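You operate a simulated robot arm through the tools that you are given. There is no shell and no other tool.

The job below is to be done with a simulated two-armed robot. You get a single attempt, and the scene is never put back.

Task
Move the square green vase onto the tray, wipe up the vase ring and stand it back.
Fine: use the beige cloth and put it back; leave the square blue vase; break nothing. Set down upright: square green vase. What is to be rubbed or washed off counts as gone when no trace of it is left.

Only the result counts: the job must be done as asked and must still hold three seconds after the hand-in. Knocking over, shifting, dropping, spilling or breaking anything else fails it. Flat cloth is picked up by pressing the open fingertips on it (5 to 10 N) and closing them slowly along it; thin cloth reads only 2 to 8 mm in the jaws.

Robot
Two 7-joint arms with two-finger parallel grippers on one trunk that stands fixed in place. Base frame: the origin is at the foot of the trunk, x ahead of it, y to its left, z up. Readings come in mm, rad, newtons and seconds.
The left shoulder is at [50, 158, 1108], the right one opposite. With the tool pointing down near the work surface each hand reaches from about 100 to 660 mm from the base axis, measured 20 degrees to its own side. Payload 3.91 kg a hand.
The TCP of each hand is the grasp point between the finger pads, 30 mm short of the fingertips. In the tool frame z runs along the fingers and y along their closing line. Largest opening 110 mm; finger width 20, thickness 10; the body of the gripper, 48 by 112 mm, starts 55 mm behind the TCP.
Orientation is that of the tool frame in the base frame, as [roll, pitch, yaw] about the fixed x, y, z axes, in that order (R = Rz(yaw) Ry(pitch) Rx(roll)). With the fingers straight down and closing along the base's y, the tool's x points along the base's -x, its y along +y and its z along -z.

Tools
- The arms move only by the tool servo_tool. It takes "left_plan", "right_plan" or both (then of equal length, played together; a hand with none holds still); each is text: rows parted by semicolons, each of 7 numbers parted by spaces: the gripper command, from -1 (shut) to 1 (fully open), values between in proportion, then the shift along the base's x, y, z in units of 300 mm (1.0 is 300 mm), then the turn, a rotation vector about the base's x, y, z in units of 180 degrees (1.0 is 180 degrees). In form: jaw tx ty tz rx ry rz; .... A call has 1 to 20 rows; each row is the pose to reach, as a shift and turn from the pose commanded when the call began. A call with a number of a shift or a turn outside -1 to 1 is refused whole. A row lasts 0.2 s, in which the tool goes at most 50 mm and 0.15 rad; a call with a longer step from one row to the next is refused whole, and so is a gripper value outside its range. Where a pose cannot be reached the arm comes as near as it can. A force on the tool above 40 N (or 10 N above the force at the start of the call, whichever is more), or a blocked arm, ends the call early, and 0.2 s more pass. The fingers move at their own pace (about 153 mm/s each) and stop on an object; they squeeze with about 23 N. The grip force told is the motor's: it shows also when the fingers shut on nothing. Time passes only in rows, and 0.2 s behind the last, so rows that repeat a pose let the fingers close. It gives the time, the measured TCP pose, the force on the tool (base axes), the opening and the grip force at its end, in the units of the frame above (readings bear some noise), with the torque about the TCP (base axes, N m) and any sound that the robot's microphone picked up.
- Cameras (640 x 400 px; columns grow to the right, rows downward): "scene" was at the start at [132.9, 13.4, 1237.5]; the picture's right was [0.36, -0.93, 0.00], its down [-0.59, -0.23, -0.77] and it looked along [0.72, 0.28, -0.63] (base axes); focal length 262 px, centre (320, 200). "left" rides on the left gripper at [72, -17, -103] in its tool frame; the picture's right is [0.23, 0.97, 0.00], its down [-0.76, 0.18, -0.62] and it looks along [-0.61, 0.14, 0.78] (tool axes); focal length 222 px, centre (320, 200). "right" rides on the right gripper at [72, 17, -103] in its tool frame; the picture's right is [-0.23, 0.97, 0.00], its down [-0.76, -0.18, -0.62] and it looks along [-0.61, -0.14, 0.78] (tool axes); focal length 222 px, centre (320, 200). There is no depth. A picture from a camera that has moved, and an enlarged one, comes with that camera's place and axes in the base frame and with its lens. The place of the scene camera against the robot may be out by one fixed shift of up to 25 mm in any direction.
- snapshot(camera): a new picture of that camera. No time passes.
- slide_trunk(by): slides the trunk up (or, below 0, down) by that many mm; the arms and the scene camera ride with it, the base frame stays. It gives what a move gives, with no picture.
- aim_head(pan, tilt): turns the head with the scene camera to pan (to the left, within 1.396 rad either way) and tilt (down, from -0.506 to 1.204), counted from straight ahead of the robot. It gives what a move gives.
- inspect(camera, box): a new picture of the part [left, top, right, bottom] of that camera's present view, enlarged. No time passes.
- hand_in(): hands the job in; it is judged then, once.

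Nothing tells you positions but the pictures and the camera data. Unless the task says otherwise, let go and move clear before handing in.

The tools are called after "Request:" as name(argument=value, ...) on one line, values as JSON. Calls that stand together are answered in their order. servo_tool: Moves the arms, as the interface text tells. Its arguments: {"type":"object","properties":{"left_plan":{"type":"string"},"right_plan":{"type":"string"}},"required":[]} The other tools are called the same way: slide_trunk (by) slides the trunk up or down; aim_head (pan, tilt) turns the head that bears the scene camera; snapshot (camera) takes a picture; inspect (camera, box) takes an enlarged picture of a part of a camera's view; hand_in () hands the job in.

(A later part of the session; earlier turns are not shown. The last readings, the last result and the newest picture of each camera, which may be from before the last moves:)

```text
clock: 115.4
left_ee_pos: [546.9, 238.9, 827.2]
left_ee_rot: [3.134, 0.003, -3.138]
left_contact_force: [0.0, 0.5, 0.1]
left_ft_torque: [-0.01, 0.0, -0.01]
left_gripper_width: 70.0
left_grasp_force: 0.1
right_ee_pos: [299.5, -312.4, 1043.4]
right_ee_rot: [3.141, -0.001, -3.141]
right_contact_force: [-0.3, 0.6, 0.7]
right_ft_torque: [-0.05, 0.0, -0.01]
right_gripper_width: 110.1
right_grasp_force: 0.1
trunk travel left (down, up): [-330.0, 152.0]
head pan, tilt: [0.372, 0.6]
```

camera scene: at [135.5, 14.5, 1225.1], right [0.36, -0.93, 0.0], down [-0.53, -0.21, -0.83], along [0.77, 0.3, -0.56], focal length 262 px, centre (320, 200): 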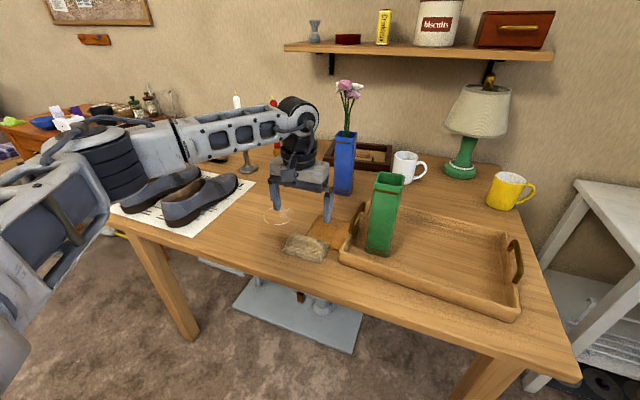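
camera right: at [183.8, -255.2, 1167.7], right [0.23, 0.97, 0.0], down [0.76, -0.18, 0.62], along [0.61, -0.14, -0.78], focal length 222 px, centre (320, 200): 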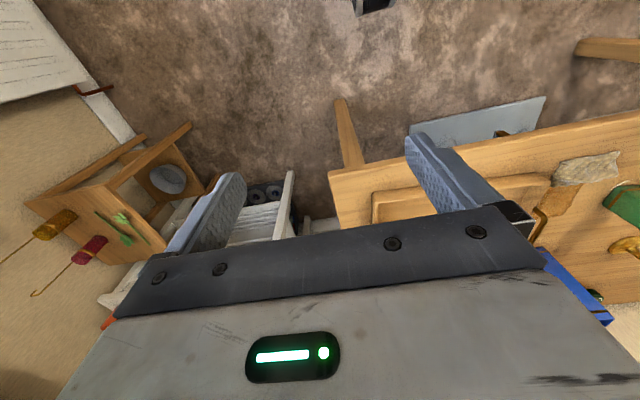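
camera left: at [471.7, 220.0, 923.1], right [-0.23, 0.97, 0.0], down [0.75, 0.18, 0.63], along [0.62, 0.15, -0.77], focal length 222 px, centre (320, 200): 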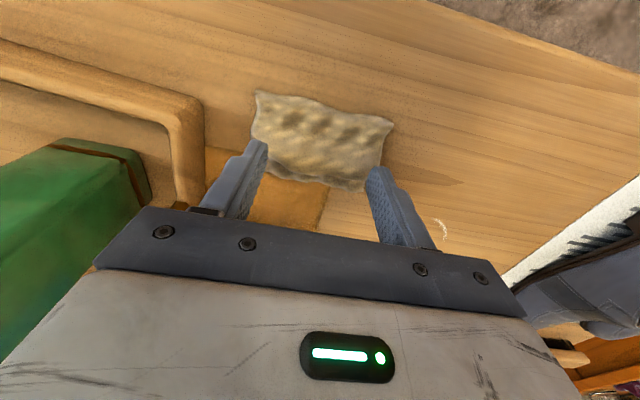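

Request:
servo_tool(left_plan="0.27 0 0 -0.007 0 0 0; 0.27 0 0 -0.007 0 0 0")

Request:
servo_tool(left_plan="0.27 0 0 -0.007 0 0 0; 0.27 0 0 -0.007 0 0 0")

```text
clock: 116.0
left_ee_pos: [546.4, 239.5, 824.1]
left_ee_rot: [3.135, 0.003, -3.138]
left_contact_force: [-0.7, 0.3, -0.8]
left_ft_torque: [0.02, 0.01, -0.03]
left_gripper_width: 70.0
left_grasp_force: 0.1
right_ee_pos: [299.1, -311.6, 1042.6]
right_ee_rot: [-3.141, 0.0, -3.141]
right_contact_force: [-0.3, -0.2, 1.1]
right_ft_torque: [0.01, 0.01, 0.01]
right_gripper_width: 110.2
right_grasp_force: 0.0
trunk travel left (down, up): [-330.0, 152.0]
head pan, tilt: [0.372, 0.6]
```

```text
clock: 116.6
left_ee_pos: [547.2, 239.1, 823.9]
left_ee_rot: [3.135, 0.001, -3.138]
left_contact_force: [-0.4, -0.2, -0.8]
left_ft_torque: [-0.04, 0.0, 0.02]
left_gripper_width: 69.7
left_grasp_force: 0.0
right_ee_pos: [299.5, -312.5, 1042.2]
right_ee_rot: [-3.141, -0.001, 3.14]
right_contact_force: [-0.7, -0.4, 0.8]
right_ft_torque: [0.01, -0.02, 0.03]
right_gripper_width: 110.1
right_grasp_force: 0.0
trunk travel left (down, up): [-330.0, 152.0]
head pan, tilt: [0.372, 0.6]
```

Request:
servo_tool(left_plan="0.27 0 0 -0.007 0 0 0; 0.27 0 0 -0.007 0 0 0")

Request:
servo_tool(left_plan="0.27 0 0 -0.007 0 0 0; 0.27 0 0 -0.007 0 0 0")

Request:
snapshot(camera="scene")

```text
clock: 117.2
left_ee_pos: [546.5, 237.2, 822.5]
left_ee_rot: [3.132, 0.004, -3.138]
left_contact_force: [-1.2, 1.2, 8.2]
left_ft_torque: [-0.14, -0.01, -0.03]
left_gripper_width: 69.3
left_grasp_force: 0.0
right_ee_pos: [299.3, -313.0, 1042.8]
right_ee_rot: [-3.141, 0.002, 3.14]
right_contact_force: [-0.5, 0.4, 0.0]
right_ft_torque: [0.0, 0.02, 0.01]
right_gripper_width: 110.3
right_grasp_force: 0.0
trunk travel left (down, up): [-330.0, 152.0]
head pan, tilt: [0.372, 0.6]
```

```text
clock: 117.8
left_ee_pos: [547.2, 238.3, 821.8]
left_ee_rot: [3.135, 0.01, -3.136]
left_contact_force: [-0.6, 2.0, 22.9]
left_ft_torque: [-0.22, -0.12, -0.03]
left_gripper_width: 69.5
left_grasp_force: 0.0
right_ee_pos: [299.5, -312.6, 1044.5]
right_ee_rot: [3.14, 0.002, 3.141]
right_contact_force: [0.1, -0.8, -0.2]
right_ft_torque: [0.04, 0.0, 0.01]
right_gripper_width: 110.0
right_grasp_force: 0.0
trunk travel left (down, up): [-330.0, 152.0]
head pan, tilt: [0.372, 0.6]
```

```text
taken
camera scene: at [133.8, 13.9, 1225.6], right [0.36, -0.93, 0.0], down [-0.52, -0.2, -0.83], along [0.77, 0.3, -0.56], focal length 262 px, centre (320, 200)
```

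scene: 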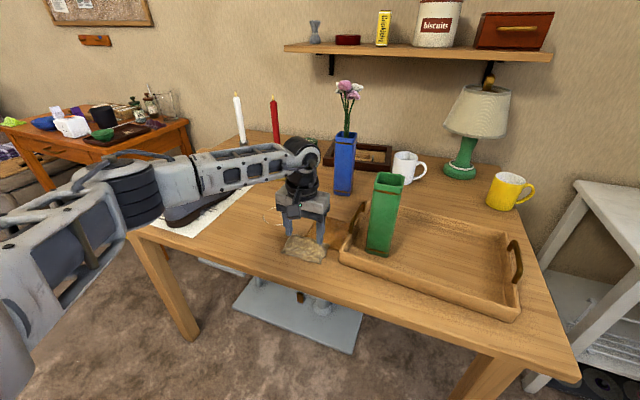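

The contact is quite stiff at tip height of about 792. I'll look closely at what the fingertips are resting on.

Request:
inspect(camera="scene", box=[265, 190, 345, 270])

Request:
inspect(camera="left", box=[230, 80, 410, 200])

Request:
snapshot(camera="right")

```text
5.00 times, centred on (305, 230) of scene
camera zoom: at [133.8, 13.9, 1225.6], right [0.36, -0.93, 0.0], down [-0.52, -0.2, -0.83], along [0.77, 0.3, -0.56], focal length 1309 px, centre (395, 50)
```

zoom: 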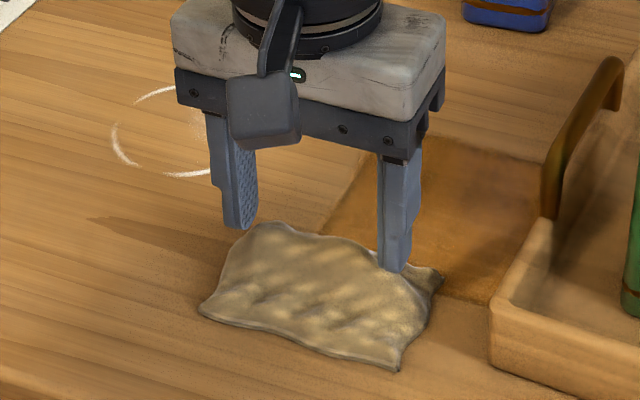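

```text
3.33 times, centred on (320, 140) of left
camera zoom: at [472.1, 219.9, 923.6], right [-0.23, 0.97, 0.01], down [0.76, 0.18, 0.63], along [0.61, 0.15, -0.78], focal length 740 px, centre (320, 400)
```

zoom: 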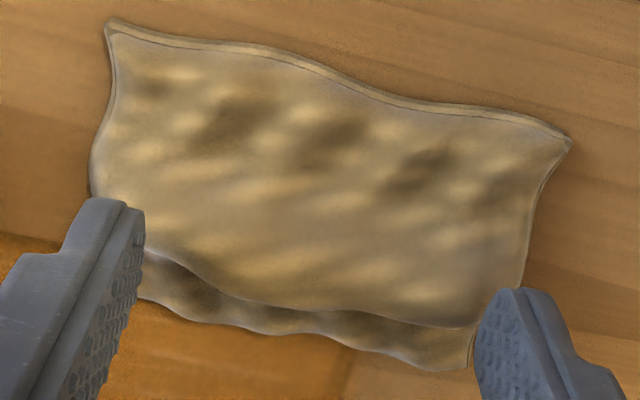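

```text
taken
camera right: at [224.6, -294.9, 1147.7], right [0.23, 0.97, 0.0], down [0.76, -0.18, 0.62], along [0.61, -0.14, -0.78], focal length 222 px, centre (320, 200)
```

right: 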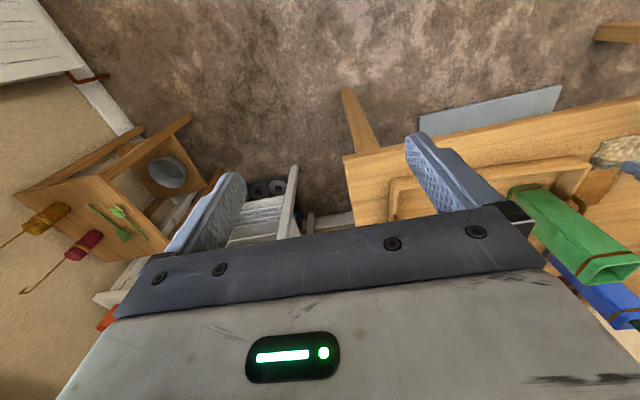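

The fingertips rest on the domed, folded cloth. I'll ease to about 8 N and close the fingers slowly along it.

Request:
servo_tool(left_plan="0.27 0 0 0.006 0 0 0; 0.22 0 0 0.006 0 0 0; 0.17 0 0 0.006 0 0 0; 0.12 0 0 0.006 0 0 0; 0.07 0 0 0.006 0 0 0; 0.02 0 0 0.006 0 0 0")

Request:
inspect(camera="left", box=[230, 80, 410, 200])

Request:
inspect(camera="scene", box=[265, 190, 345, 270])

```text
clock: 119.2
left_ee_pos: [545.0, 237.8, 821.2]
left_ee_rot: [3.133, 0.006, -3.138]
left_contact_force: [4.4, -2.9, 19.1]
left_ft_torque: [-0.2, -0.17, -0.02]
left_gripper_width: 67.1
left_grasp_force: 10.9
right_ee_pos: [299.1, -311.4, 1044.4]
right_ee_rot: [-3.142, 0.001, 3.141]
right_contact_force: [-0.5, 0.4, 0.3]
right_ft_torque: [-0.01, 0.03, -0.02]
right_gripper_width: 109.9
right_grasp_force: 0.0
trunk travel left (down, up): [-330.0, 152.0]
head pan, tilt: [0.372, 0.6]
```

```text
3.33 times, centred on (320, 140) of left
camera zoom: at [471.6, 219.7, 924.2], right [-0.23, 0.97, 0.01], down [0.76, 0.17, 0.63], along [0.61, 0.15, -0.78], focal length 740 px, centre (320, 400)
```

zoom: 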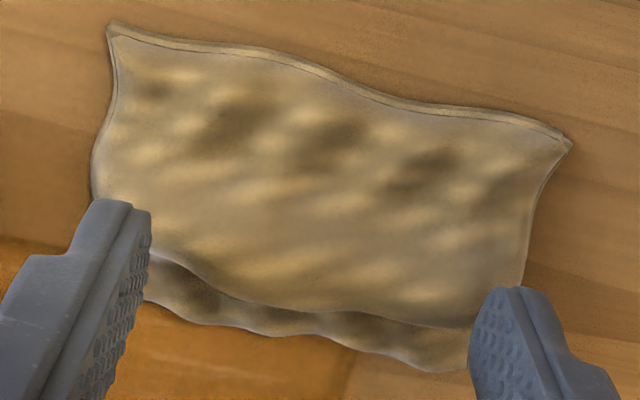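

```text
5.00 times, centred on (305, 230) of scene
camera zoom: at [134.3, 13.7, 1225.3], right [0.36, -0.93, 0.0], down [-0.53, -0.2, -0.83], along [0.77, 0.3, -0.56], focal length 1309 px, centre (395, 50)
```

zoom: 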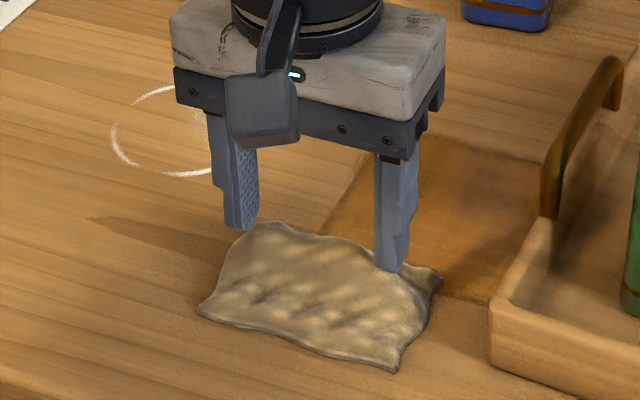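

The fingers stall: the dome is stiff along its ridge. It's an arch running along y, so it should be much easier to pinch across, along x. I'll lift off and turn the hand 90°.

Request:
servo_tool(left_plan="0.27 0 0 0.03 0 0 0; 0.5 0 0 0.12 0 0 0; 1 0 0 0.2 0 0 -0.045; 1 0.02 0 0.2 0 0 -0.09; 1 0.03 0 0.2 0 0 -0.135; 1 0.04 0 0.2 0 0 -0.18; 1 0.04 0 0.2 0 0 -0.225; 1 0.04 0 0.2 0 0 -0.27; 1 0.04 0 0.2 0 0 -0.315; 1 0.04 0 0.2 0 0 -0.36; 1 0.04 0 0.2 0 0 -0.405; 1 0.04 0 0.2 0 0 -0.45; 1 0.04 0 0.2 0 0 -0.5; 1 0.04 0 0.2 0 0 -0.5")

Request:
snapshot(camera="left")

Request:
inspect(camera="scene", box=[265, 190, 345, 270])

```text
refused: row 13 steps farther than a row can; nothing moved
```

```text
taken
camera left: at [471.6, 219.7, 924.2], right [-0.23, 0.97, 0.01], down [0.76, 0.17, 0.63], along [0.61, 0.15, -0.78], focal length 222 px, centre (320, 200)
```

left: 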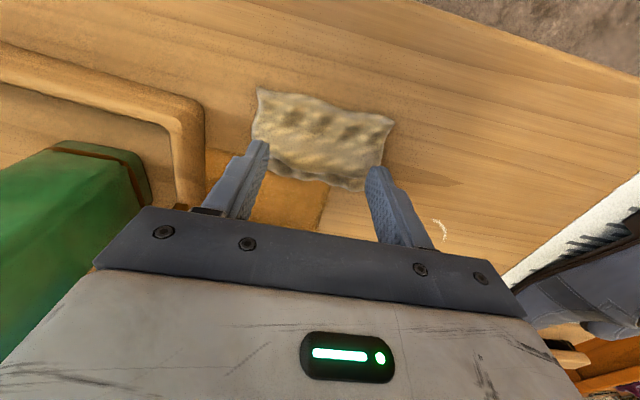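

```text
5.00 times, centred on (305, 230) of scene
camera zoom: at [134.3, 13.7, 1225.3], right [0.36, -0.93, 0.0], down [-0.53, -0.2, -0.83], along [0.77, 0.3, -0.56], focal length 1309 px, centre (395, 50)
```

zoom: 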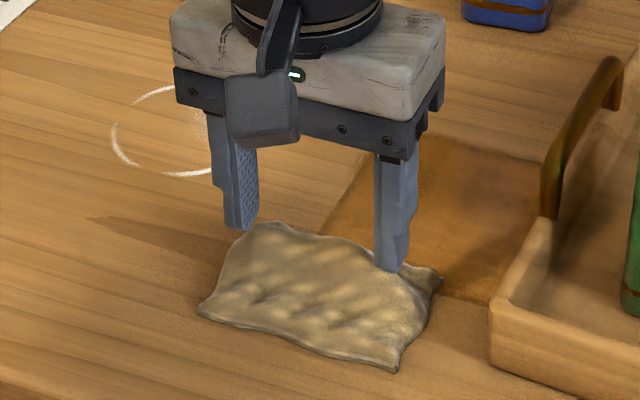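

Request:
servo_tool(left_plan="0.3 0 0 0 0 0 0; 0.35 0 0 0.02 0 0 0; 0.5 0 0 0.12 0 0 0; 1 0 0 0.2 0 0 -0.045; 1 0.02 0 0.2 0 0 -0.09; 1 0.03 0 0.2 0 0 -0.135; 1 0.04 0 0.2 0 0 -0.18; 1 0.04 0 0.2 0 0 -0.225; 1 0.04 0 0.2 0 0 -0.27; 1 0.04 0 0.2 0 0 -0.315; 1 0.04 0 0.2 0 0 -0.36; 1 0.04 0 0.2 0 0 -0.405; 1 0.04 0 0.2 0 0 -0.45; 1 0.04 0 0.2 0 0 -0.49; 1 0.04 0 0.2 0 0 -0.5; 1 0.04 0 0.2 0 0 -0.5")

Request:
snapshot(camera="left")

Request:
inspect(camera="scene", box=[265, 190, 345, 270])

```text
clock: 122.6
left_ee_pos: [308.5, 154.6, 816.5]
left_ee_rot: [3.085, -0.011, 1.601]
left_contact_force: [-1.8, -1.0, 0.0]
left_ft_torque: [0.04, -0.05, -0.03]
left_gripper_width: 109.9
left_grasp_force: 0.0
left hand out of reach, approached as far as the arm can: row 7, 8, 9, 10, 11, 12, 13, 14, 15, 16
right_ee_pos: [298.5, -312.8, 1042.8]
right_ee_rot: [3.139, 0.002, 3.142]
right_contact_force: [0.2, -0.3, 0.1]
right_ft_torque: [0.04, -0.04, 0.01]
right_gripper_width: 109.8
right_grasp_force: 0.0
trunk travel left (down, up): [-330.0, 152.0]
head pan, tilt: [0.372, 0.6]
```

```text
taken
camera left: at [283.7, 225.1, 918.6], right [0.96, 0.26, 0.06], down [0.16, -0.76, 0.62], along [0.2, -0.59, -0.78], focal length 222 px, centre (320, 200)
```

left: 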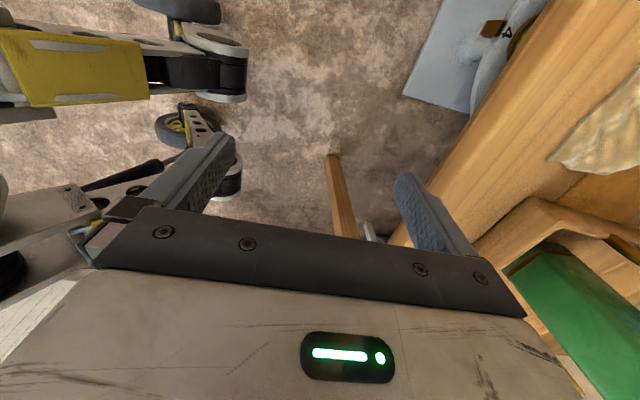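

```text
5.00 times, centred on (305, 230) of scene
camera zoom: at [134.2, 13.1, 1225.4], right [0.36, -0.93, 0.0], down [-0.53, -0.2, -0.83], along [0.77, 0.3, -0.56], focal length 1309 px, centre (395, 50)
```

zoom: 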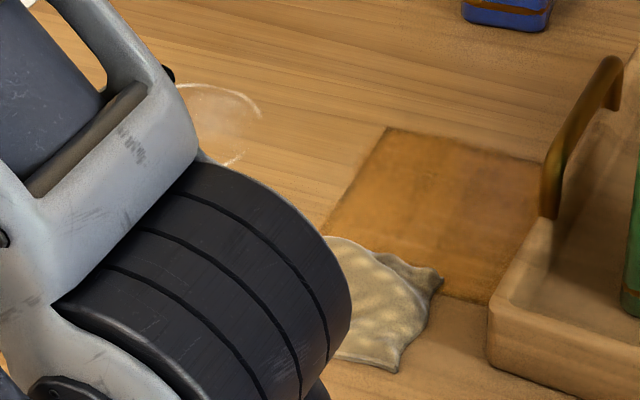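

Turning -90° was out of reach and the hand swung back off the table edge (no contact). I'll raise it, turn back, and check that nothing was disturbed.

Request:
servo_tool(left_plan="1 0 0 0.1 0 0 0; 1 0 0 0.2 0 0 0.04; 1 0 0 0.3 0 0 0.08; 1 0 0 0.35 0 0 0.12; 1 0 0 0.35 0 0 0.16; 1 0 0 0.35 0 0 0.2; 1 0 0 0.35 0 0 0.24; 1 0 0 0.35 0 0 0.28; 1 0 0 0.35 0 0 0.32; 1 0 0 0.35 0 0 0.36; 1 0 0 0.35 0 0 0.4; 1 0 0 0.35 0 0 0.44; 1 0 0 0.35 0 0 0.48; 1 0 0 0.35 0 0 0.49; 1 0 0 0.35 0 0 0.49")

Request:
snapshot(camera="scene")

Request:
inspect(camera="scene", box=[265, 190, 345, 270])

```text
clock: 125.8
left_ee_pos: [312.1, 153.4, 926.1]
left_ee_rot: [3.084, -0.008, -3.138]
left_contact_force: [-0.1, -0.3, 0.4]
left_ft_torque: [0.01, 0.02, 0.03]
left_gripper_width: 110.2
left_grasp_force: 0.0
left hand out of reach, approached as far as the arm can: row 1, 2
right_ee_pos: [299.1, -311.6, 1043.6]
right_ee_rot: [3.141, -0.001, 3.141]
right_contact_force: [0.5, 0.3, 0.1]
right_ft_torque: [-0.02, 0.06, 0.01]
right_gripper_width: 110.1
right_grasp_force: 0.1
trunk travel left (down, up): [-330.0, 152.0]
head pan, tilt: [0.372, 0.6]
```

```text
taken
camera scene: at [135.6, 14.5, 1225.1], right [0.36, -0.93, 0.0], down [-0.53, -0.21, -0.83], along [0.77, 0.3, -0.56], focal length 262 px, centre (320, 200)
```

scene: 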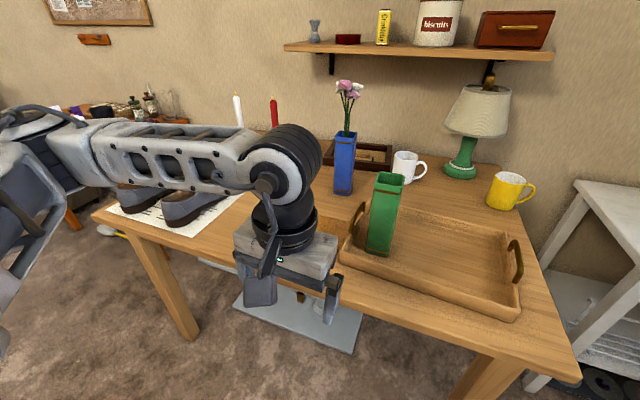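

```text
5.00 times, centred on (305, 230) of scene
camera zoom: at [135.6, 14.5, 1225.1], right [0.36, -0.93, 0.0], down [-0.53, -0.21, -0.83], along [0.77, 0.3, -0.56], focal length 1309 px, centre (395, 50)
```

zoom: 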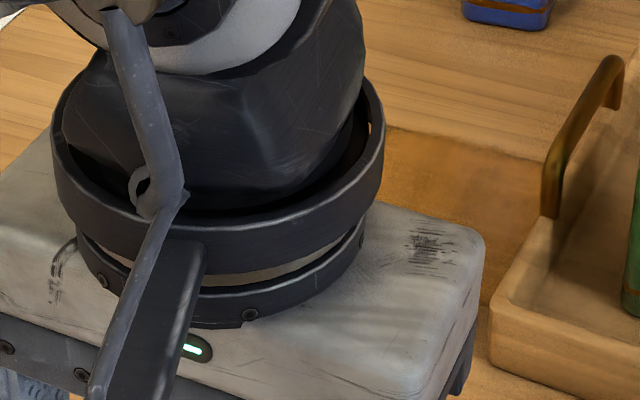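

Back at yaw 0 with the cloth untouched. I'll test turning the other way (+90°) at a safe height above everything.

Request:
servo_tool(left_plan="1 0.08 0.03 0.08 -0.006 0 0; 1 0.18 0.07 0.16 -0.012 0 0; 1 0.3 0.12 0.24 -0.018 0 0; 1 0.42 0.17 0.3 -0.018 0 0; 1 0.54 0.22 0.32 -0.018 0 0; 1 0.66 0.26 0.32 -0.018 0 0; 1 0.75 0.28 0.32 -0.018 0 0; 1 0.75 0.28 0.32 -0.018 0 0")

Request:
servo_tool(left_plan="1 0 0 0 0 0 0.045; 1 0 0 0 0 0 0.09; 1 0 0 0 0 0 0.135; 1 0 0 0 0 0 0.18; 1 0 0 0 0 0 0.225; 1 0 0 0 0 0 0.27; 1 0 0 0 0 0 0.315; 1 0 0 0 0 0 0.36; 1 0 0 0 0 0 0.36")

Request:
snapshot(camera="scene")

```text
clock: 127.6
left_ee_pos: [537.0, 237.7, 1022.8]
left_ee_rot: [-3.141, -0.01, 3.14]
left_contact_force: [0.1, 0.0, 0.0]
left_ft_torque: [0.01, -0.06, -0.02]
left_gripper_width: 110.0
left_grasp_force: 0.1
right_ee_pos: [299.7, -312.0, 1042.9]
right_ee_rot: [-3.141, 0.0, 3.141]
right_contact_force: [0.6, -0.6, 0.4]
right_ft_torque: [0.06, 0.01, 0.01]
right_gripper_width: 109.9
right_grasp_force: 0.0
trunk travel left (down, up): [-330.0, 152.0]
head pan, tilt: [0.372, 0.6]
```

```text
clock: 129.6
left_ee_pos: [536.5, 237.1, 1022.6]
left_ee_rot: [3.141, -0.01, -2.009]
left_contact_force: [0.3, -0.7, 0.5]
left_ft_torque: [0.01, 0.0, -0.01]
left_gripper_width: 109.9
left_grasp_force: 0.0
right_ee_pos: [300.0, -311.2, 1043.4]
right_ee_rot: [-3.14, -0.001, -3.141]
right_contact_force: [1.0, 0.2, 0.2]
right_ft_torque: [-0.01, 0.01, 0.01]
right_gripper_width: 110.1
right_grasp_force: 0.0
trunk travel left (down, up): [-330.0, 152.0]
head pan, tilt: [0.372, 0.6]
```

```text
taken
camera scene: at [135.6, 14.5, 1225.1], right [0.36, -0.93, 0.0], down [-0.53, -0.21, -0.83], along [0.77, 0.3, -0.56], focal length 262 px, centre (320, 200)
```

scene: 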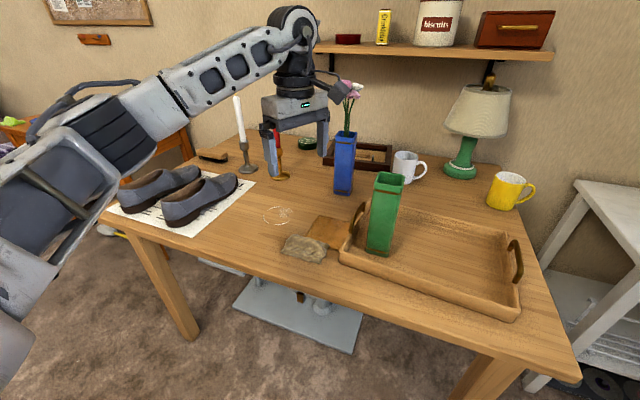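

+65° works. I'll complete the turn to +90°.

Request:
servo_tool(left_plan="1 0 0 0 0 0 0.045; 1 0 0 0 0 0 0.09; 1 0 0 0 0 0 0.139; 1 0 0 0 0 0 0.139")

Request:
snapshot(camera="left")

```text
refused: row 3 steps farther than a row can; nothing moved
```

```text
taken
camera left: at [521.5, 165.2, 1126.0], right [-0.98, 0.21, 0.0], down [0.16, 0.77, 0.62], along [0.13, 0.6, -0.79], focal length 222 px, centre (320, 200)
```

left: 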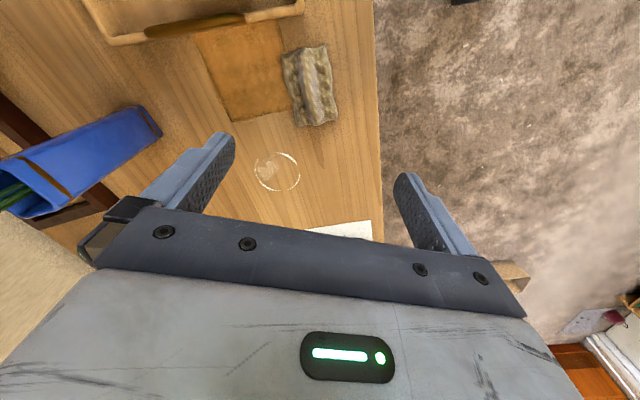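

Request:
servo_tool(left_plan="1 0 0 0 0 0 0.045; 1 0 0 0 0 0 0.09; 1 0 0 0 0 0 0.13; 1 0 0 0 0 0 0.139; 1 0 0 0 0 0 0.139")

Request:
snapshot(camera="left")

Request:
inspect(camera="left", box=[220, 10, 400, 170])

```text
clock: 130.8
left_ee_pos: [538.9, 237.1, 1022.4]
left_ee_rot: [3.141, -0.008, -1.571]
left_contact_force: [0.1, 0.1, -0.6]
left_ft_torque: [-0.02, 0.01, 0.0]
left_gripper_width: 109.9
left_grasp_force: 0.1
right_ee_pos: [300.2, -312.0, 1042.5]
right_ee_rot: [3.141, -0.001, 3.141]
right_contact_force: [-1.1, 0.2, 0.8]
right_ft_torque: [0.0, 0.02, 0.03]
right_gripper_width: 110.1
right_grasp_force: 0.0
trunk travel left (down, up): [-330.0, 152.0]
head pan, tilt: [0.372, 0.6]
```

```text
taken
camera left: at [553.4, 165.6, 1125.9], right [-0.97, -0.23, 0.0], down [-0.18, 0.77, 0.62], along [-0.14, 0.6, -0.79], focal length 222 px, centre (320, 200)
```

left: 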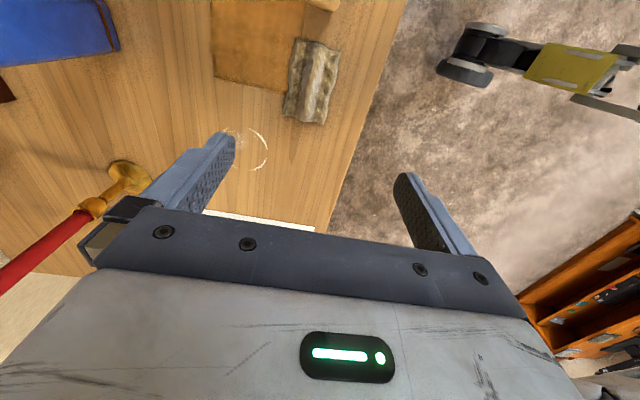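

```text
2.50 times, centred on (310, 90) of left
camera zoom: at [553.4, 165.6, 1125.9], right [-0.97, -0.23, 0.0], down [-0.18, 0.77, 0.62], along [-0.14, 0.6, -0.79], focal length 555 px, centre (345, 475)
```

zoom: 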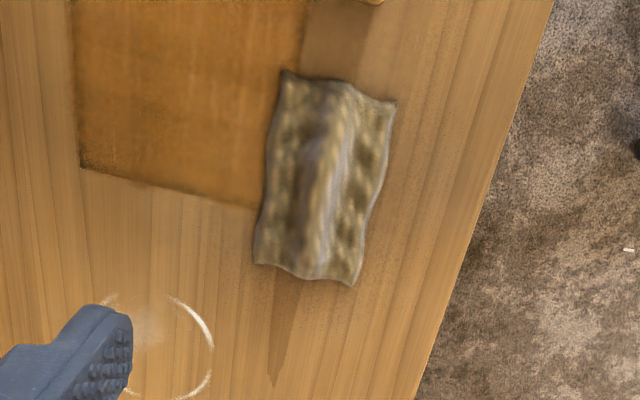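

This view along the cloth is very helpful: a raised ridge about 25–30 mm wide runs along y at x≈549, with flat flaps on both sides. That suits pinching across with the current +90° hand. I'll descend to just above the crest with a ~64 mm opening.

Request:
servo_tool(left_plan="0.7 0.01 0.005 -0.15 0 0 0; 0.4 0.02 0.01 -0.3 0 0 0; 0.2 0.033 0.01 -0.45 0 0 0; 0.16 0.033 0.01 -0.57 0 0 0; 0.16 0.033 0.01 -0.63 0 0 0; 0.16 0.033 0.01 -0.63 0 0 0")

Request:
snapshot(camera="left")

Request:
inspect(camera="left", box=[220, 60, 420, 210])

Request:
inspect(camera="scene", box=[250, 180, 370, 280])

```text
clock: 132.2
left_ee_pos: [549.9, 240.3, 833.0]
left_ee_rot: [-3.14, -0.007, -1.575]
left_contact_force: [0.6, 0.2, 0.7]
left_ft_torque: [0.03, 0.01, 0.04]
left_gripper_width: 63.8
left_grasp_force: 0.1
right_ee_pos: [300.5, -312.3, 1042.8]
right_ee_rot: [3.141, 0.0, 3.14]
right_contact_force: [0.9, -0.9, 0.8]
right_ft_torque: [0.01, -0.04, 0.0]
right_gripper_width: 109.8
right_grasp_force: 0.1
trunk travel left (down, up): [-330.0, 152.0]
head pan, tilt: [0.372, 0.6]
```

```text
taken
camera left: at [564.9, 168.2, 936.1], right [-0.97, -0.22, 0.0], down [-0.17, 0.77, 0.62], along [-0.14, 0.6, -0.79], focal length 222 px, centre (320, 200)
```

left: 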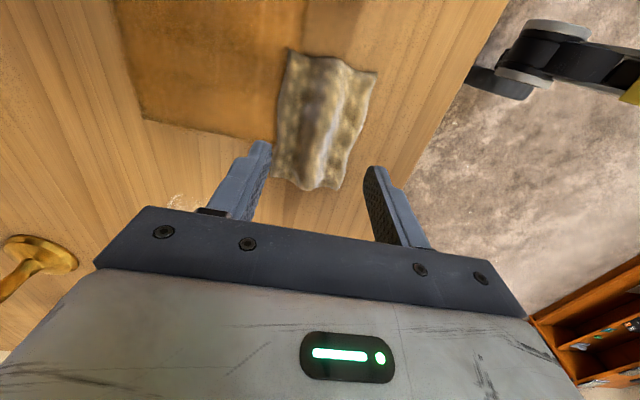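

```text
2.67 times, centred on (320, 135) of left
camera zoom: at [564.9, 168.2, 936.1], right [-0.97, -0.22, 0.0], down [-0.17, 0.77, 0.62], along [-0.14, 0.6, -0.79], focal length 592 px, centre (320, 373)
```

zoom: 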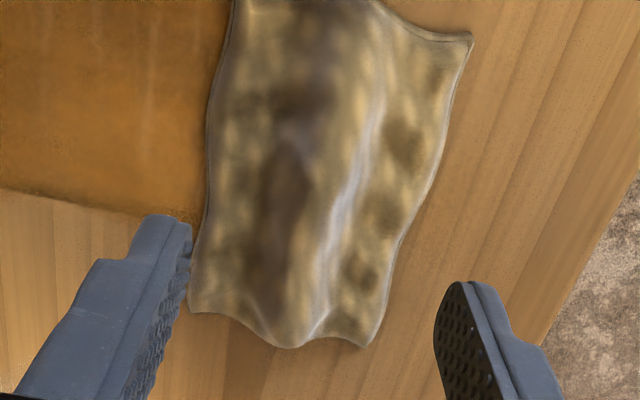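

```text
4.00 times, centred on (310, 230) of scene
camera zoom: at [135.6, 14.5, 1225.1], right [0.36, -0.93, 0.0], down [-0.53, -0.21, -0.83], along [0.77, 0.3, -0.56], focal length 1047 px, centre (360, 80)
```

zoom: 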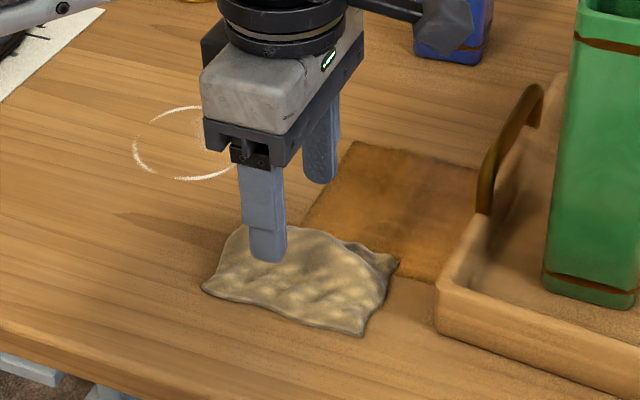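

The ridge spans about x 544–569, so I'll centre on x≈555 and lower the open fingers on both sides of it, tips staying about 12 mm above the table.

Request:
servo_tool(left_plan="0.16 0.017 0 -0.03 0 0 0; 0.16 0.017 0 -0.06 0 0 0; 0.16 0.017 0 -0.09 0 0 0; 0.16 0.017 0 -0.09 0 0 0")

Request:
inspect(camera="left", box=[220, 60, 420, 210])

Request:
inspect(camera="scene", box=[265, 190, 345, 270])

```text
clock: 133.2
left_ee_pos: [552.1, 240.3, 808.4]
left_ee_rot: [3.141, -0.01, -1.575]
left_contact_force: [0.2, 0.1, -0.2]
left_ft_torque: [0.01, -0.04, 0.0]
left_gripper_width: 64.1
left_grasp_force: 0.1
right_ee_pos: [299.6, -311.4, 1041.9]
right_ee_rot: [3.141, 0.001, 3.141]
right_contact_force: [-0.1, -0.8, -0.5]
right_ft_torque: [-0.01, -0.01, -0.02]
right_gripper_width: 110.0
right_grasp_force: 0.0
trunk travel left (down, up): [-330.0, 152.0]
head pan, tilt: [0.372, 0.6]
```

```text
2.67 times, centred on (320, 135) of left
camera zoom: at [568.1, 168.0, 910.4], right [-0.97, -0.22, 0.0], down [-0.18, 0.77, 0.62], along [-0.14, 0.6, -0.79], focal length 592 px, centre (320, 373)
```

zoom: 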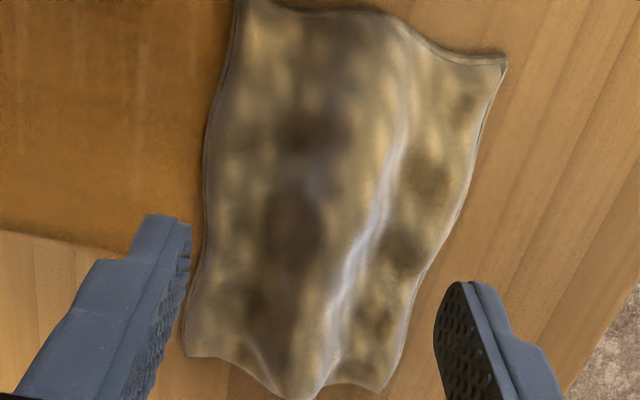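

```text
5.00 times, centred on (305, 230) of scene
camera zoom: at [135.7, 14.5, 1225.1], right [0.36, -0.93, 0.0], down [-0.53, -0.21, -0.83], along [0.77, 0.3, -0.56], focal length 1309 px, centre (395, 50)
```

zoom: 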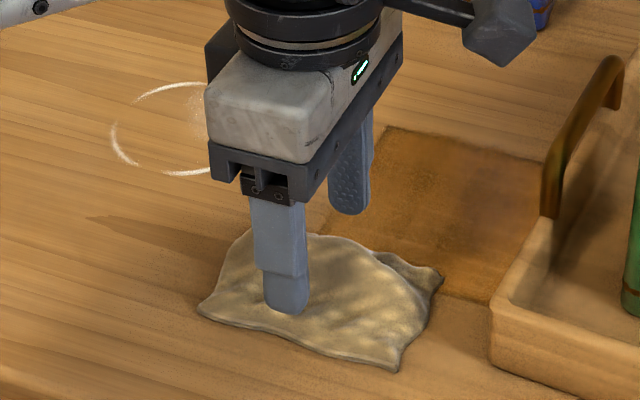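

Both fingers straddle the ridge without touching. I'll go a bit lower in small steps.

Request:
servo_tool(left_plan="0.16 0.006 0 -0.015 0 0 0; 0.16 0.008 0 -0.03 0 0 0; 0.16 0.008 0 -0.03 0 0 0")

Request:
servo_tool(left_plan="0.16 0 0 -0.01 0 0 0; 0.16 0 0 -0.02 0 0 0; 0.16 0 0 -0.02 0 0 0")

Request:
inspect(camera="scene", box=[265, 190, 345, 270])

```text
clock: 134.0
left_ee_pos: [556.0, 239.4, 796.9]
left_ee_rot: [3.141, -0.01, -1.575]
left_contact_force: [0.2, 0.0, 0.1]
left_ft_torque: [-0.01, 0.04, 0.03]
left_gripper_width: 63.6
left_grasp_force: 0.0
right_ee_pos: [300.1, -311.2, 1042.4]
right_ee_rot: [-3.141, 0.0, -3.141]
right_contact_force: [-0.2, 0.8, -0.2]
right_ft_torque: [-0.02, 0.02, -0.02]
right_gripper_width: 109.8
right_grasp_force: 0.1
trunk travel left (down, up): [-330.0, 152.0]
head pan, tilt: [0.372, 0.6]
```

```text
clock: 134.8
left_ee_pos: [553.6, 238.8, 793.1]
left_ee_rot: [-3.14, -0.008, -1.574]
left_contact_force: [0.0, 0.6, 6.0]
left_ft_torque: [0.1, 0.19, -0.01]
left_gripper_width: 64.0
left_grasp_force: 0.5
right_ee_pos: [299.8, -311.4, 1043.6]
right_ee_rot: [-3.14, 0.0, 3.141]
right_contact_force: [0.5, -1.0, 0.8]
right_ft_torque: [0.01, 0.01, -0.01]
right_gripper_width: 110.0
right_grasp_force: 0.0
trunk travel left (down, up): [-330.0, 152.0]
head pan, tilt: [0.372, 0.6]
```

```text
5.00 times, centred on (305, 230) of scene
camera zoom: at [135.1, 14.3, 1225.3], right [0.36, -0.93, 0.0], down [-0.53, -0.21, -0.83], along [0.77, 0.3, -0.56], focal length 1309 px, centre (395, 50)
```

zoom: 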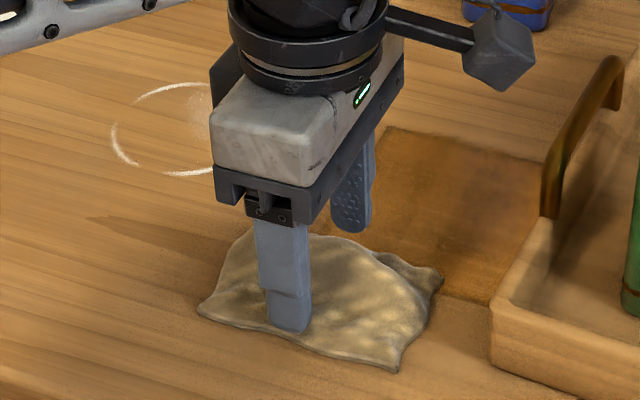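

The near fingertip presses the cloth with ~6 N. Now I'll close slowly across the ridge.

Request:
servo_tool(left_plan="0.12 0 0 0 0 0 0; 0.08 0 0 0 0 0 0; 0.04 0 0 0 0 0 0; 0 0 0 0 0 0 0; -0.05 0 0 0 0 0 0; -0.1 0 0 0 0 0 0; -0.15 0 0 0 0 0 0; -0.2 0 0 0 0 0 0; -0.25 0 0 0 0 0 0; -0.3 0 0 0 0 0 0")

Request:
inspect(camera="left", box=[220, 60, 420, 210])

Request:
inspect(camera="scene", box=[265, 190, 345, 270])

```text
clock: 137.0
left_ee_pos: [554.7, 238.7, 792.0]
left_ee_rot: [-3.139, -0.008, -1.575]
left_contact_force: [-2.6, -0.2, 11.9]
left_ft_torque: [0.11, 0.15, -0.04]
left_gripper_width: 42.5
left_grasp_force: 3.9
right_ee_pos: [299.0, -311.9, 1043.3]
right_ee_rot: [3.14, 0.002, 3.141]
right_contact_force: [0.0, -0.4, 0.8]
right_ft_torque: [0.0, -0.01, -0.03]
right_gripper_width: 109.6
right_grasp_force: 0.2
trunk travel left (down, up): [-330.0, 152.0]
head pan, tilt: [0.372, 0.6]
```

```text
2.67 times, centred on (320, 135) of left
camera zoom: at [569.8, 167.9, 896.1], right [-0.97, -0.22, 0.0], down [-0.18, 0.77, 0.62], along [-0.14, 0.6, -0.79], focal length 592 px, centre (320, 373)
```

zoom: 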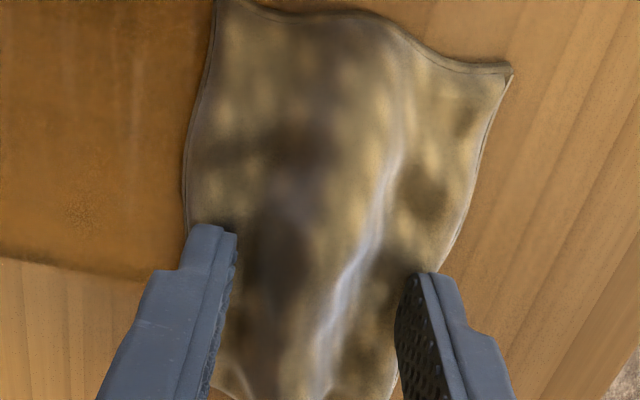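

```text
5.00 times, centred on (305, 230) of scene
camera zoom: at [134.5, 14.0, 1225.3], right [0.36, -0.93, 0.0], down [-0.53, -0.2, -0.83], along [0.77, 0.3, -0.56], focal length 1309 px, centre (395, 50)
```

zoom: 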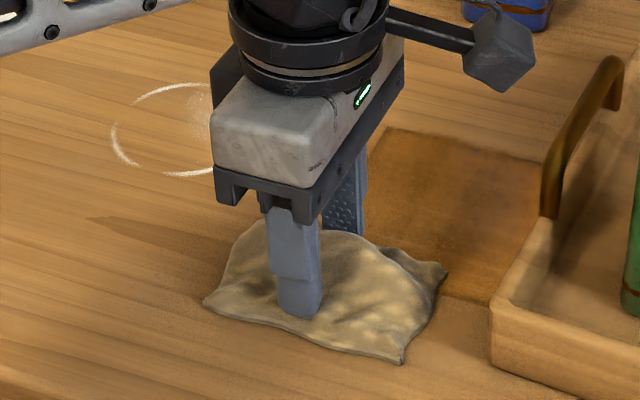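

The cloth is deforming and gathering between the fingers. I'll continue closing slowly, easing up slightly.

Request:
servo_tool(left_plan="-0.35 0 0 0.002 0 0 0; -0.4 0 0 0.002 0 0 0; -0.46 0 0 0.003 0 0 0; -0.52 0 0 0.003 0 0 0; -0.58 0 0 0.003 0 0 0; -0.64 0 0 0.003 0 0 0; -0.7 0 0 0.003 0 0 0; -0.76 0 0 0.003 0 0 0; -0.82 0 0 0.003 0 0 0; -0.88 0 0 0.003 0 0 0; -0.94 0 0 0.003 0 0 0; -1 0 0 0.003 0 0 0; -1 0 0 0.003 0 0 0; -1 0 0 0.003 0 0 0")

Request:
inspect(camera="left", box=[220, 60, 420, 210])

Request:
inspect(camera="scene", box=[265, 190, 345, 270])

```text
clock: 140.0
left_ee_pos: [554.9, 239.3, 793.1]
left_ee_rot: [3.141, -0.01, -1.573]
left_contact_force: [1.1, -0.1, 8.0]
left_ft_torque: [0.04, -0.06, -0.1]
left_gripper_width: 24.2
left_grasp_force: 22.6
right_ee_pos: [300.2, -312.0, 1042.8]
right_ee_rot: [3.141, 0.001, 3.141]
right_contact_force: [-0.4, 1.1, 0.6]
right_ft_torque: [-0.05, 0.01, -0.02]
right_gripper_width: 110.0
right_grasp_force: 0.1
trunk travel left (down, up): [-330.0, 152.0]
head pan, tilt: [0.372, 0.6]
```

```text
2.67 times, centred on (320, 135) of left
camera zoom: at [570.3, 168.2, 896.2], right [-0.97, -0.22, 0.0], down [-0.18, 0.77, 0.62], along [-0.14, 0.6, -0.79], focal length 592 px, centre (320, 373)
```

zoom: 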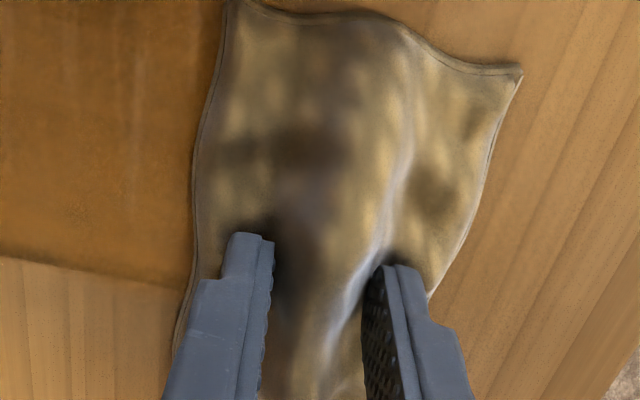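

```text
5.00 times, centred on (305, 230) of scene
camera zoom: at [135.1, 14.3, 1225.2], right [0.36, -0.93, 0.0], down [-0.53, -0.2, -0.83], along [0.77, 0.3, -0.56], focal length 1309 px, centre (395, 50)
```

zoom: 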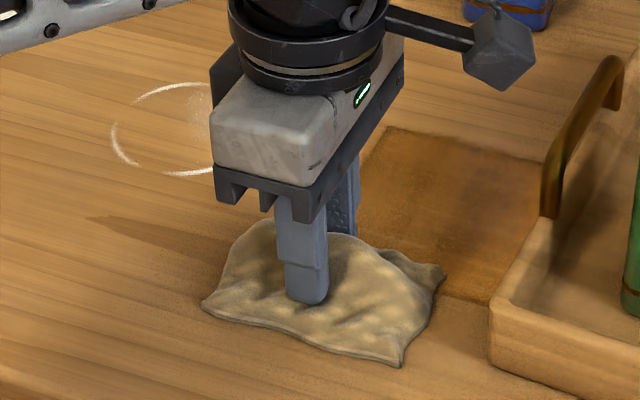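

The ridge is gripped (24 mm thick bundle, 22.6 N). I'll lift slowly straight up to see if the cloth comes along.

Request:
servo_tool(left_plan="-1 0 0 0.02 0 0 0; -1 0 0 0.05 0 0 0; -1 0 0 0.09 0 0 0; -1 0 0 0.14 0 0 0; -1 0 0 0.2 0 0 0; -1 0 0 0.2 0 0 0")

Request:
snapshot(camera="left")

Request:
inspect(camera="scene", box=[250, 180, 370, 280])

```text
clock: 141.4
left_ee_pos: [554.0, 240.2, 850.6]
left_ee_rot: [3.141, -0.007, -1.575]
left_contact_force: [0.4, 0.4, 0.7]
left_ft_torque: [0.01, 0.01, 0.01]
left_gripper_width: 24.1
left_grasp_force: 23.0
right_ee_pos: [300.9, -311.4, 1041.3]
right_ee_rot: [-3.14, 0.002, 3.141]
right_contact_force: [-0.8, 0.2, -0.1]
right_ft_torque: [0.0, -0.04, 0.0]
right_gripper_width: 110.2
right_grasp_force: 0.1
trunk travel left (down, up): [-330.0, 152.0]
head pan, tilt: [0.372, 0.6]
```

```text
taken
camera left: at [570.2, 167.9, 954.9], right [-0.97, -0.22, 0.0], down [-0.17, 0.77, 0.62], along [-0.14, 0.6, -0.79], focal length 222 px, centre (320, 200)
```

left: 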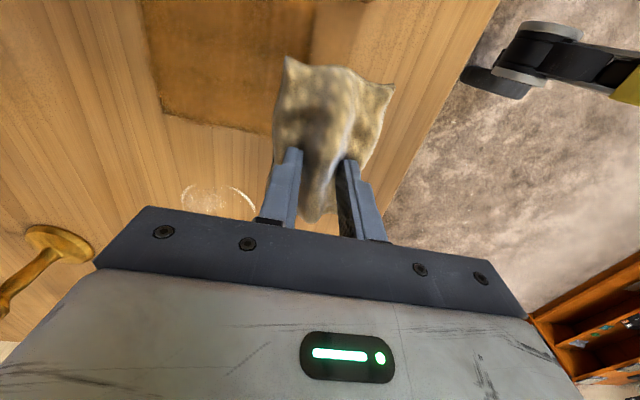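

```text
4.00 times, centred on (310, 230) of scene
camera zoom: at [135.7, 14.5, 1225.1], right [0.36, -0.93, 0.0], down [-0.53, -0.21, -0.83], along [0.77, 0.3, -0.56], focal length 1047 px, centre (360, 80)
```

zoom: 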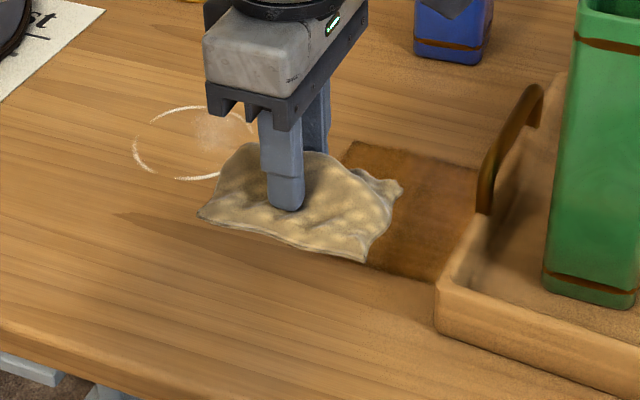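

The cloth lifts cleanly and keeps its shape, and the brown piece is undisturbed. To wipe at (650, 370) I need tilt for reach, so I'll raise the hand, lower the trunk for better reach, and tilt forward in this +90° orientation.

Request:
servo_tool(left_plan="-1 0 0 0.15 0 0 0; -1 0 0.03 0.3 0 0 0; -1 0 0.1 0.42 0 0 0; -1 0.03 0.2 0.48 0 0 0; -1 0.05 0.3 0.5 0 -0.02 0; -1 0.06 0.36 0.5 0 -0.06 0; -1 0.08 0.4 0.5 0 -0.1 0; -1 0.1 0.4 0.5 0 -0.14 0; -1 0.12 0.4 0.5 0 -0.18 0; -1 0.14 0.4 0.5 0 -0.22 0; -1 0.16 0.4 0.5 0 -0.25 0; -1 0.16 0.4 0.5 0 -0.25 0")

Request:
snapshot(camera="scene")

Request:
snapshot(camera="left")

```text
clock: 144.0
left_ee_pos: [603.5, 359.8, 1002.9]
left_ee_rot: [-2.353, -0.002, -1.579]
left_contact_force: [-0.5, 0.1, -0.3]
left_ft_torque: [0.0, 0.01, 0.02]
left_gripper_width: 24.0
left_grasp_force: 22.9
right_ee_pos: [300.0, -311.2, 1042.6]
right_ee_rot: [3.14, 0.0, -3.141]
right_contact_force: [-0.5, 0.4, -0.2]
right_ft_torque: [-0.05, -0.02, -0.02]
right_gripper_width: 109.6
right_grasp_force: 0.0
trunk travel left (down, up): [-330.0, 152.0]
head pan, tilt: [0.372, 0.6]
```

```text
taken
camera scene: at [135.7, 14.5, 1225.1], right [0.36, -0.93, 0.0], down [-0.53, -0.21, -0.83], along [0.77, 0.3, -0.56], focal length 262 px, centre (320, 200)
```

scene: 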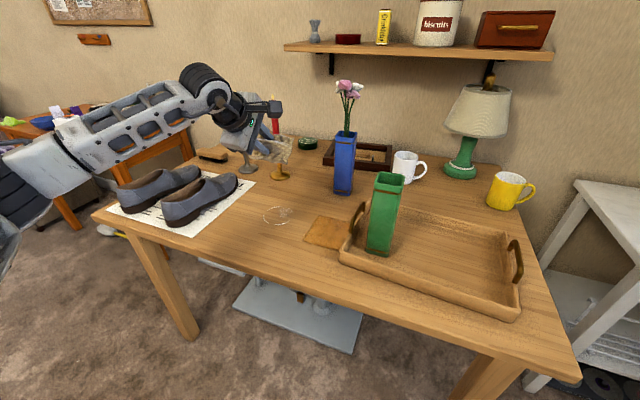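

```text
taken
camera left: at [540.0, 287.6, 1086.9], right [-0.69, -0.22, -0.69], down [-0.56, 0.77, 0.31], along [0.46, 0.6, -0.65], focal length 222 px, centre (320, 200)
```

left: 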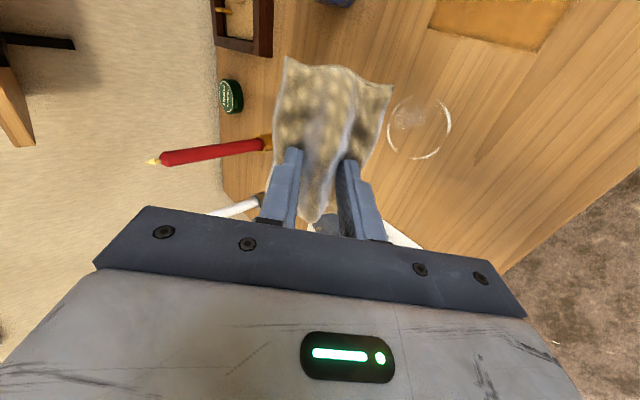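

Good, the tilt works here. I'll lower the trunk by 130 mm, which brings the hand to about z=873, and test reach out to the far side of the ring.

Request:
slide_trunk(by=-130)

Request:
servo_tool(left_plan="-1 0.1 0.01 0 0 0 0; -1 0.2 0.02 0 0 0 0; -1 0.3 0.034 -0.03 0 0 0; -1 0.3 0.034 -0.06 0 0 0; -1 0.3 0.034 -0.06 0 0 0")

Request:
snapshot(camera="scene")

Request:
snapshot(camera="left")

```text
clock: 145.6
left_ee_pos: [601.8, 360.1, 872.3]
left_ee_rot: [-2.356, -0.005, -1.58]
left_contact_force: [0.6, 0.4, 0.6]
left_ft_torque: [0.01, 0.05, 0.03]
left_gripper_width: 24.1
left_grasp_force: 23.2
right_ee_pos: [300.1, -312.2, 911.8]
right_ee_rot: [3.14, -0.001, -3.141]
right_contact_force: [0.0, -0.9, -1.4]
right_ft_torque: [0.0, 0.03, 0.01]
right_gripper_width: 110.0
right_grasp_force: 0.1
trunk travel left (down, up): [-200.0, 282.0]
head pan, tilt: [0.372, 0.6]
```

```text
clock: 146.8
left_ee_pos: [691.9, 371.3, 854.6]
left_ee_rot: [-2.356, -0.005, -1.58]
left_contact_force: [-0.3, 0.0, 0.2]
left_ft_torque: [-0.03, 0.02, 0.04]
left_gripper_width: 24.1
left_grasp_force: 23.1
right_ee_pos: [300.3, -311.4, 912.9]
right_ee_rot: [3.14, -0.001, 3.141]
right_contact_force: [-0.3, -0.4, 0.8]
right_ft_torque: [0.0, 0.01, 0.01]
right_gripper_width: 110.2
right_grasp_force: 0.1
trunk travel left (down, up): [-200.0, 282.0]
head pan, tilt: [0.372, 0.6]
```

```text
taken
camera scene: at [135.7, 14.6, 1095.1], right [0.36, -0.93, 0.0], down [-0.53, -0.21, -0.83], along [0.77, 0.3, -0.56], focal length 262 px, centre (320, 200)
```

scene: 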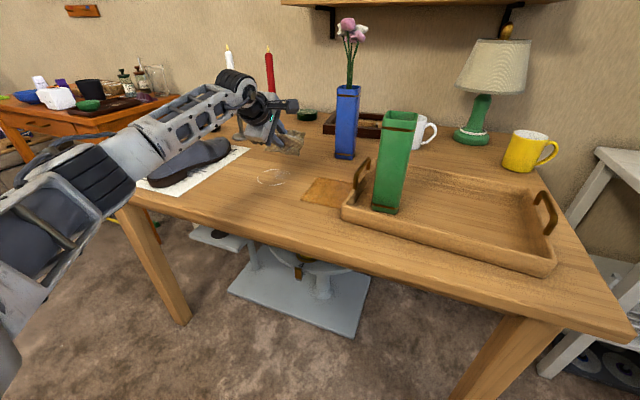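

```text
taken
camera left: at [629.6, 298.7, 938.6], right [-0.69, -0.22, -0.69], down [-0.56, 0.77, 0.31], along [0.46, 0.6, -0.66], focal length 222 px, centre (320, 200)
```

left: 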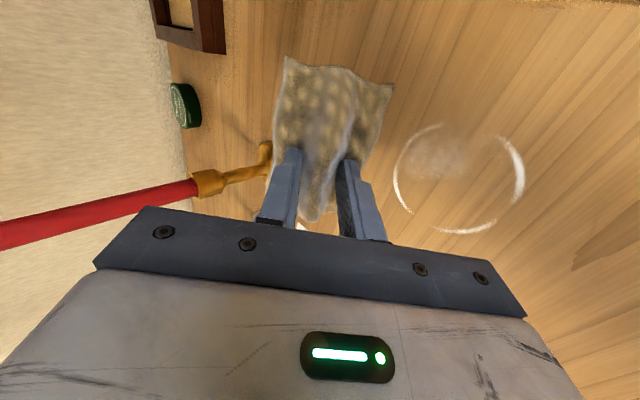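

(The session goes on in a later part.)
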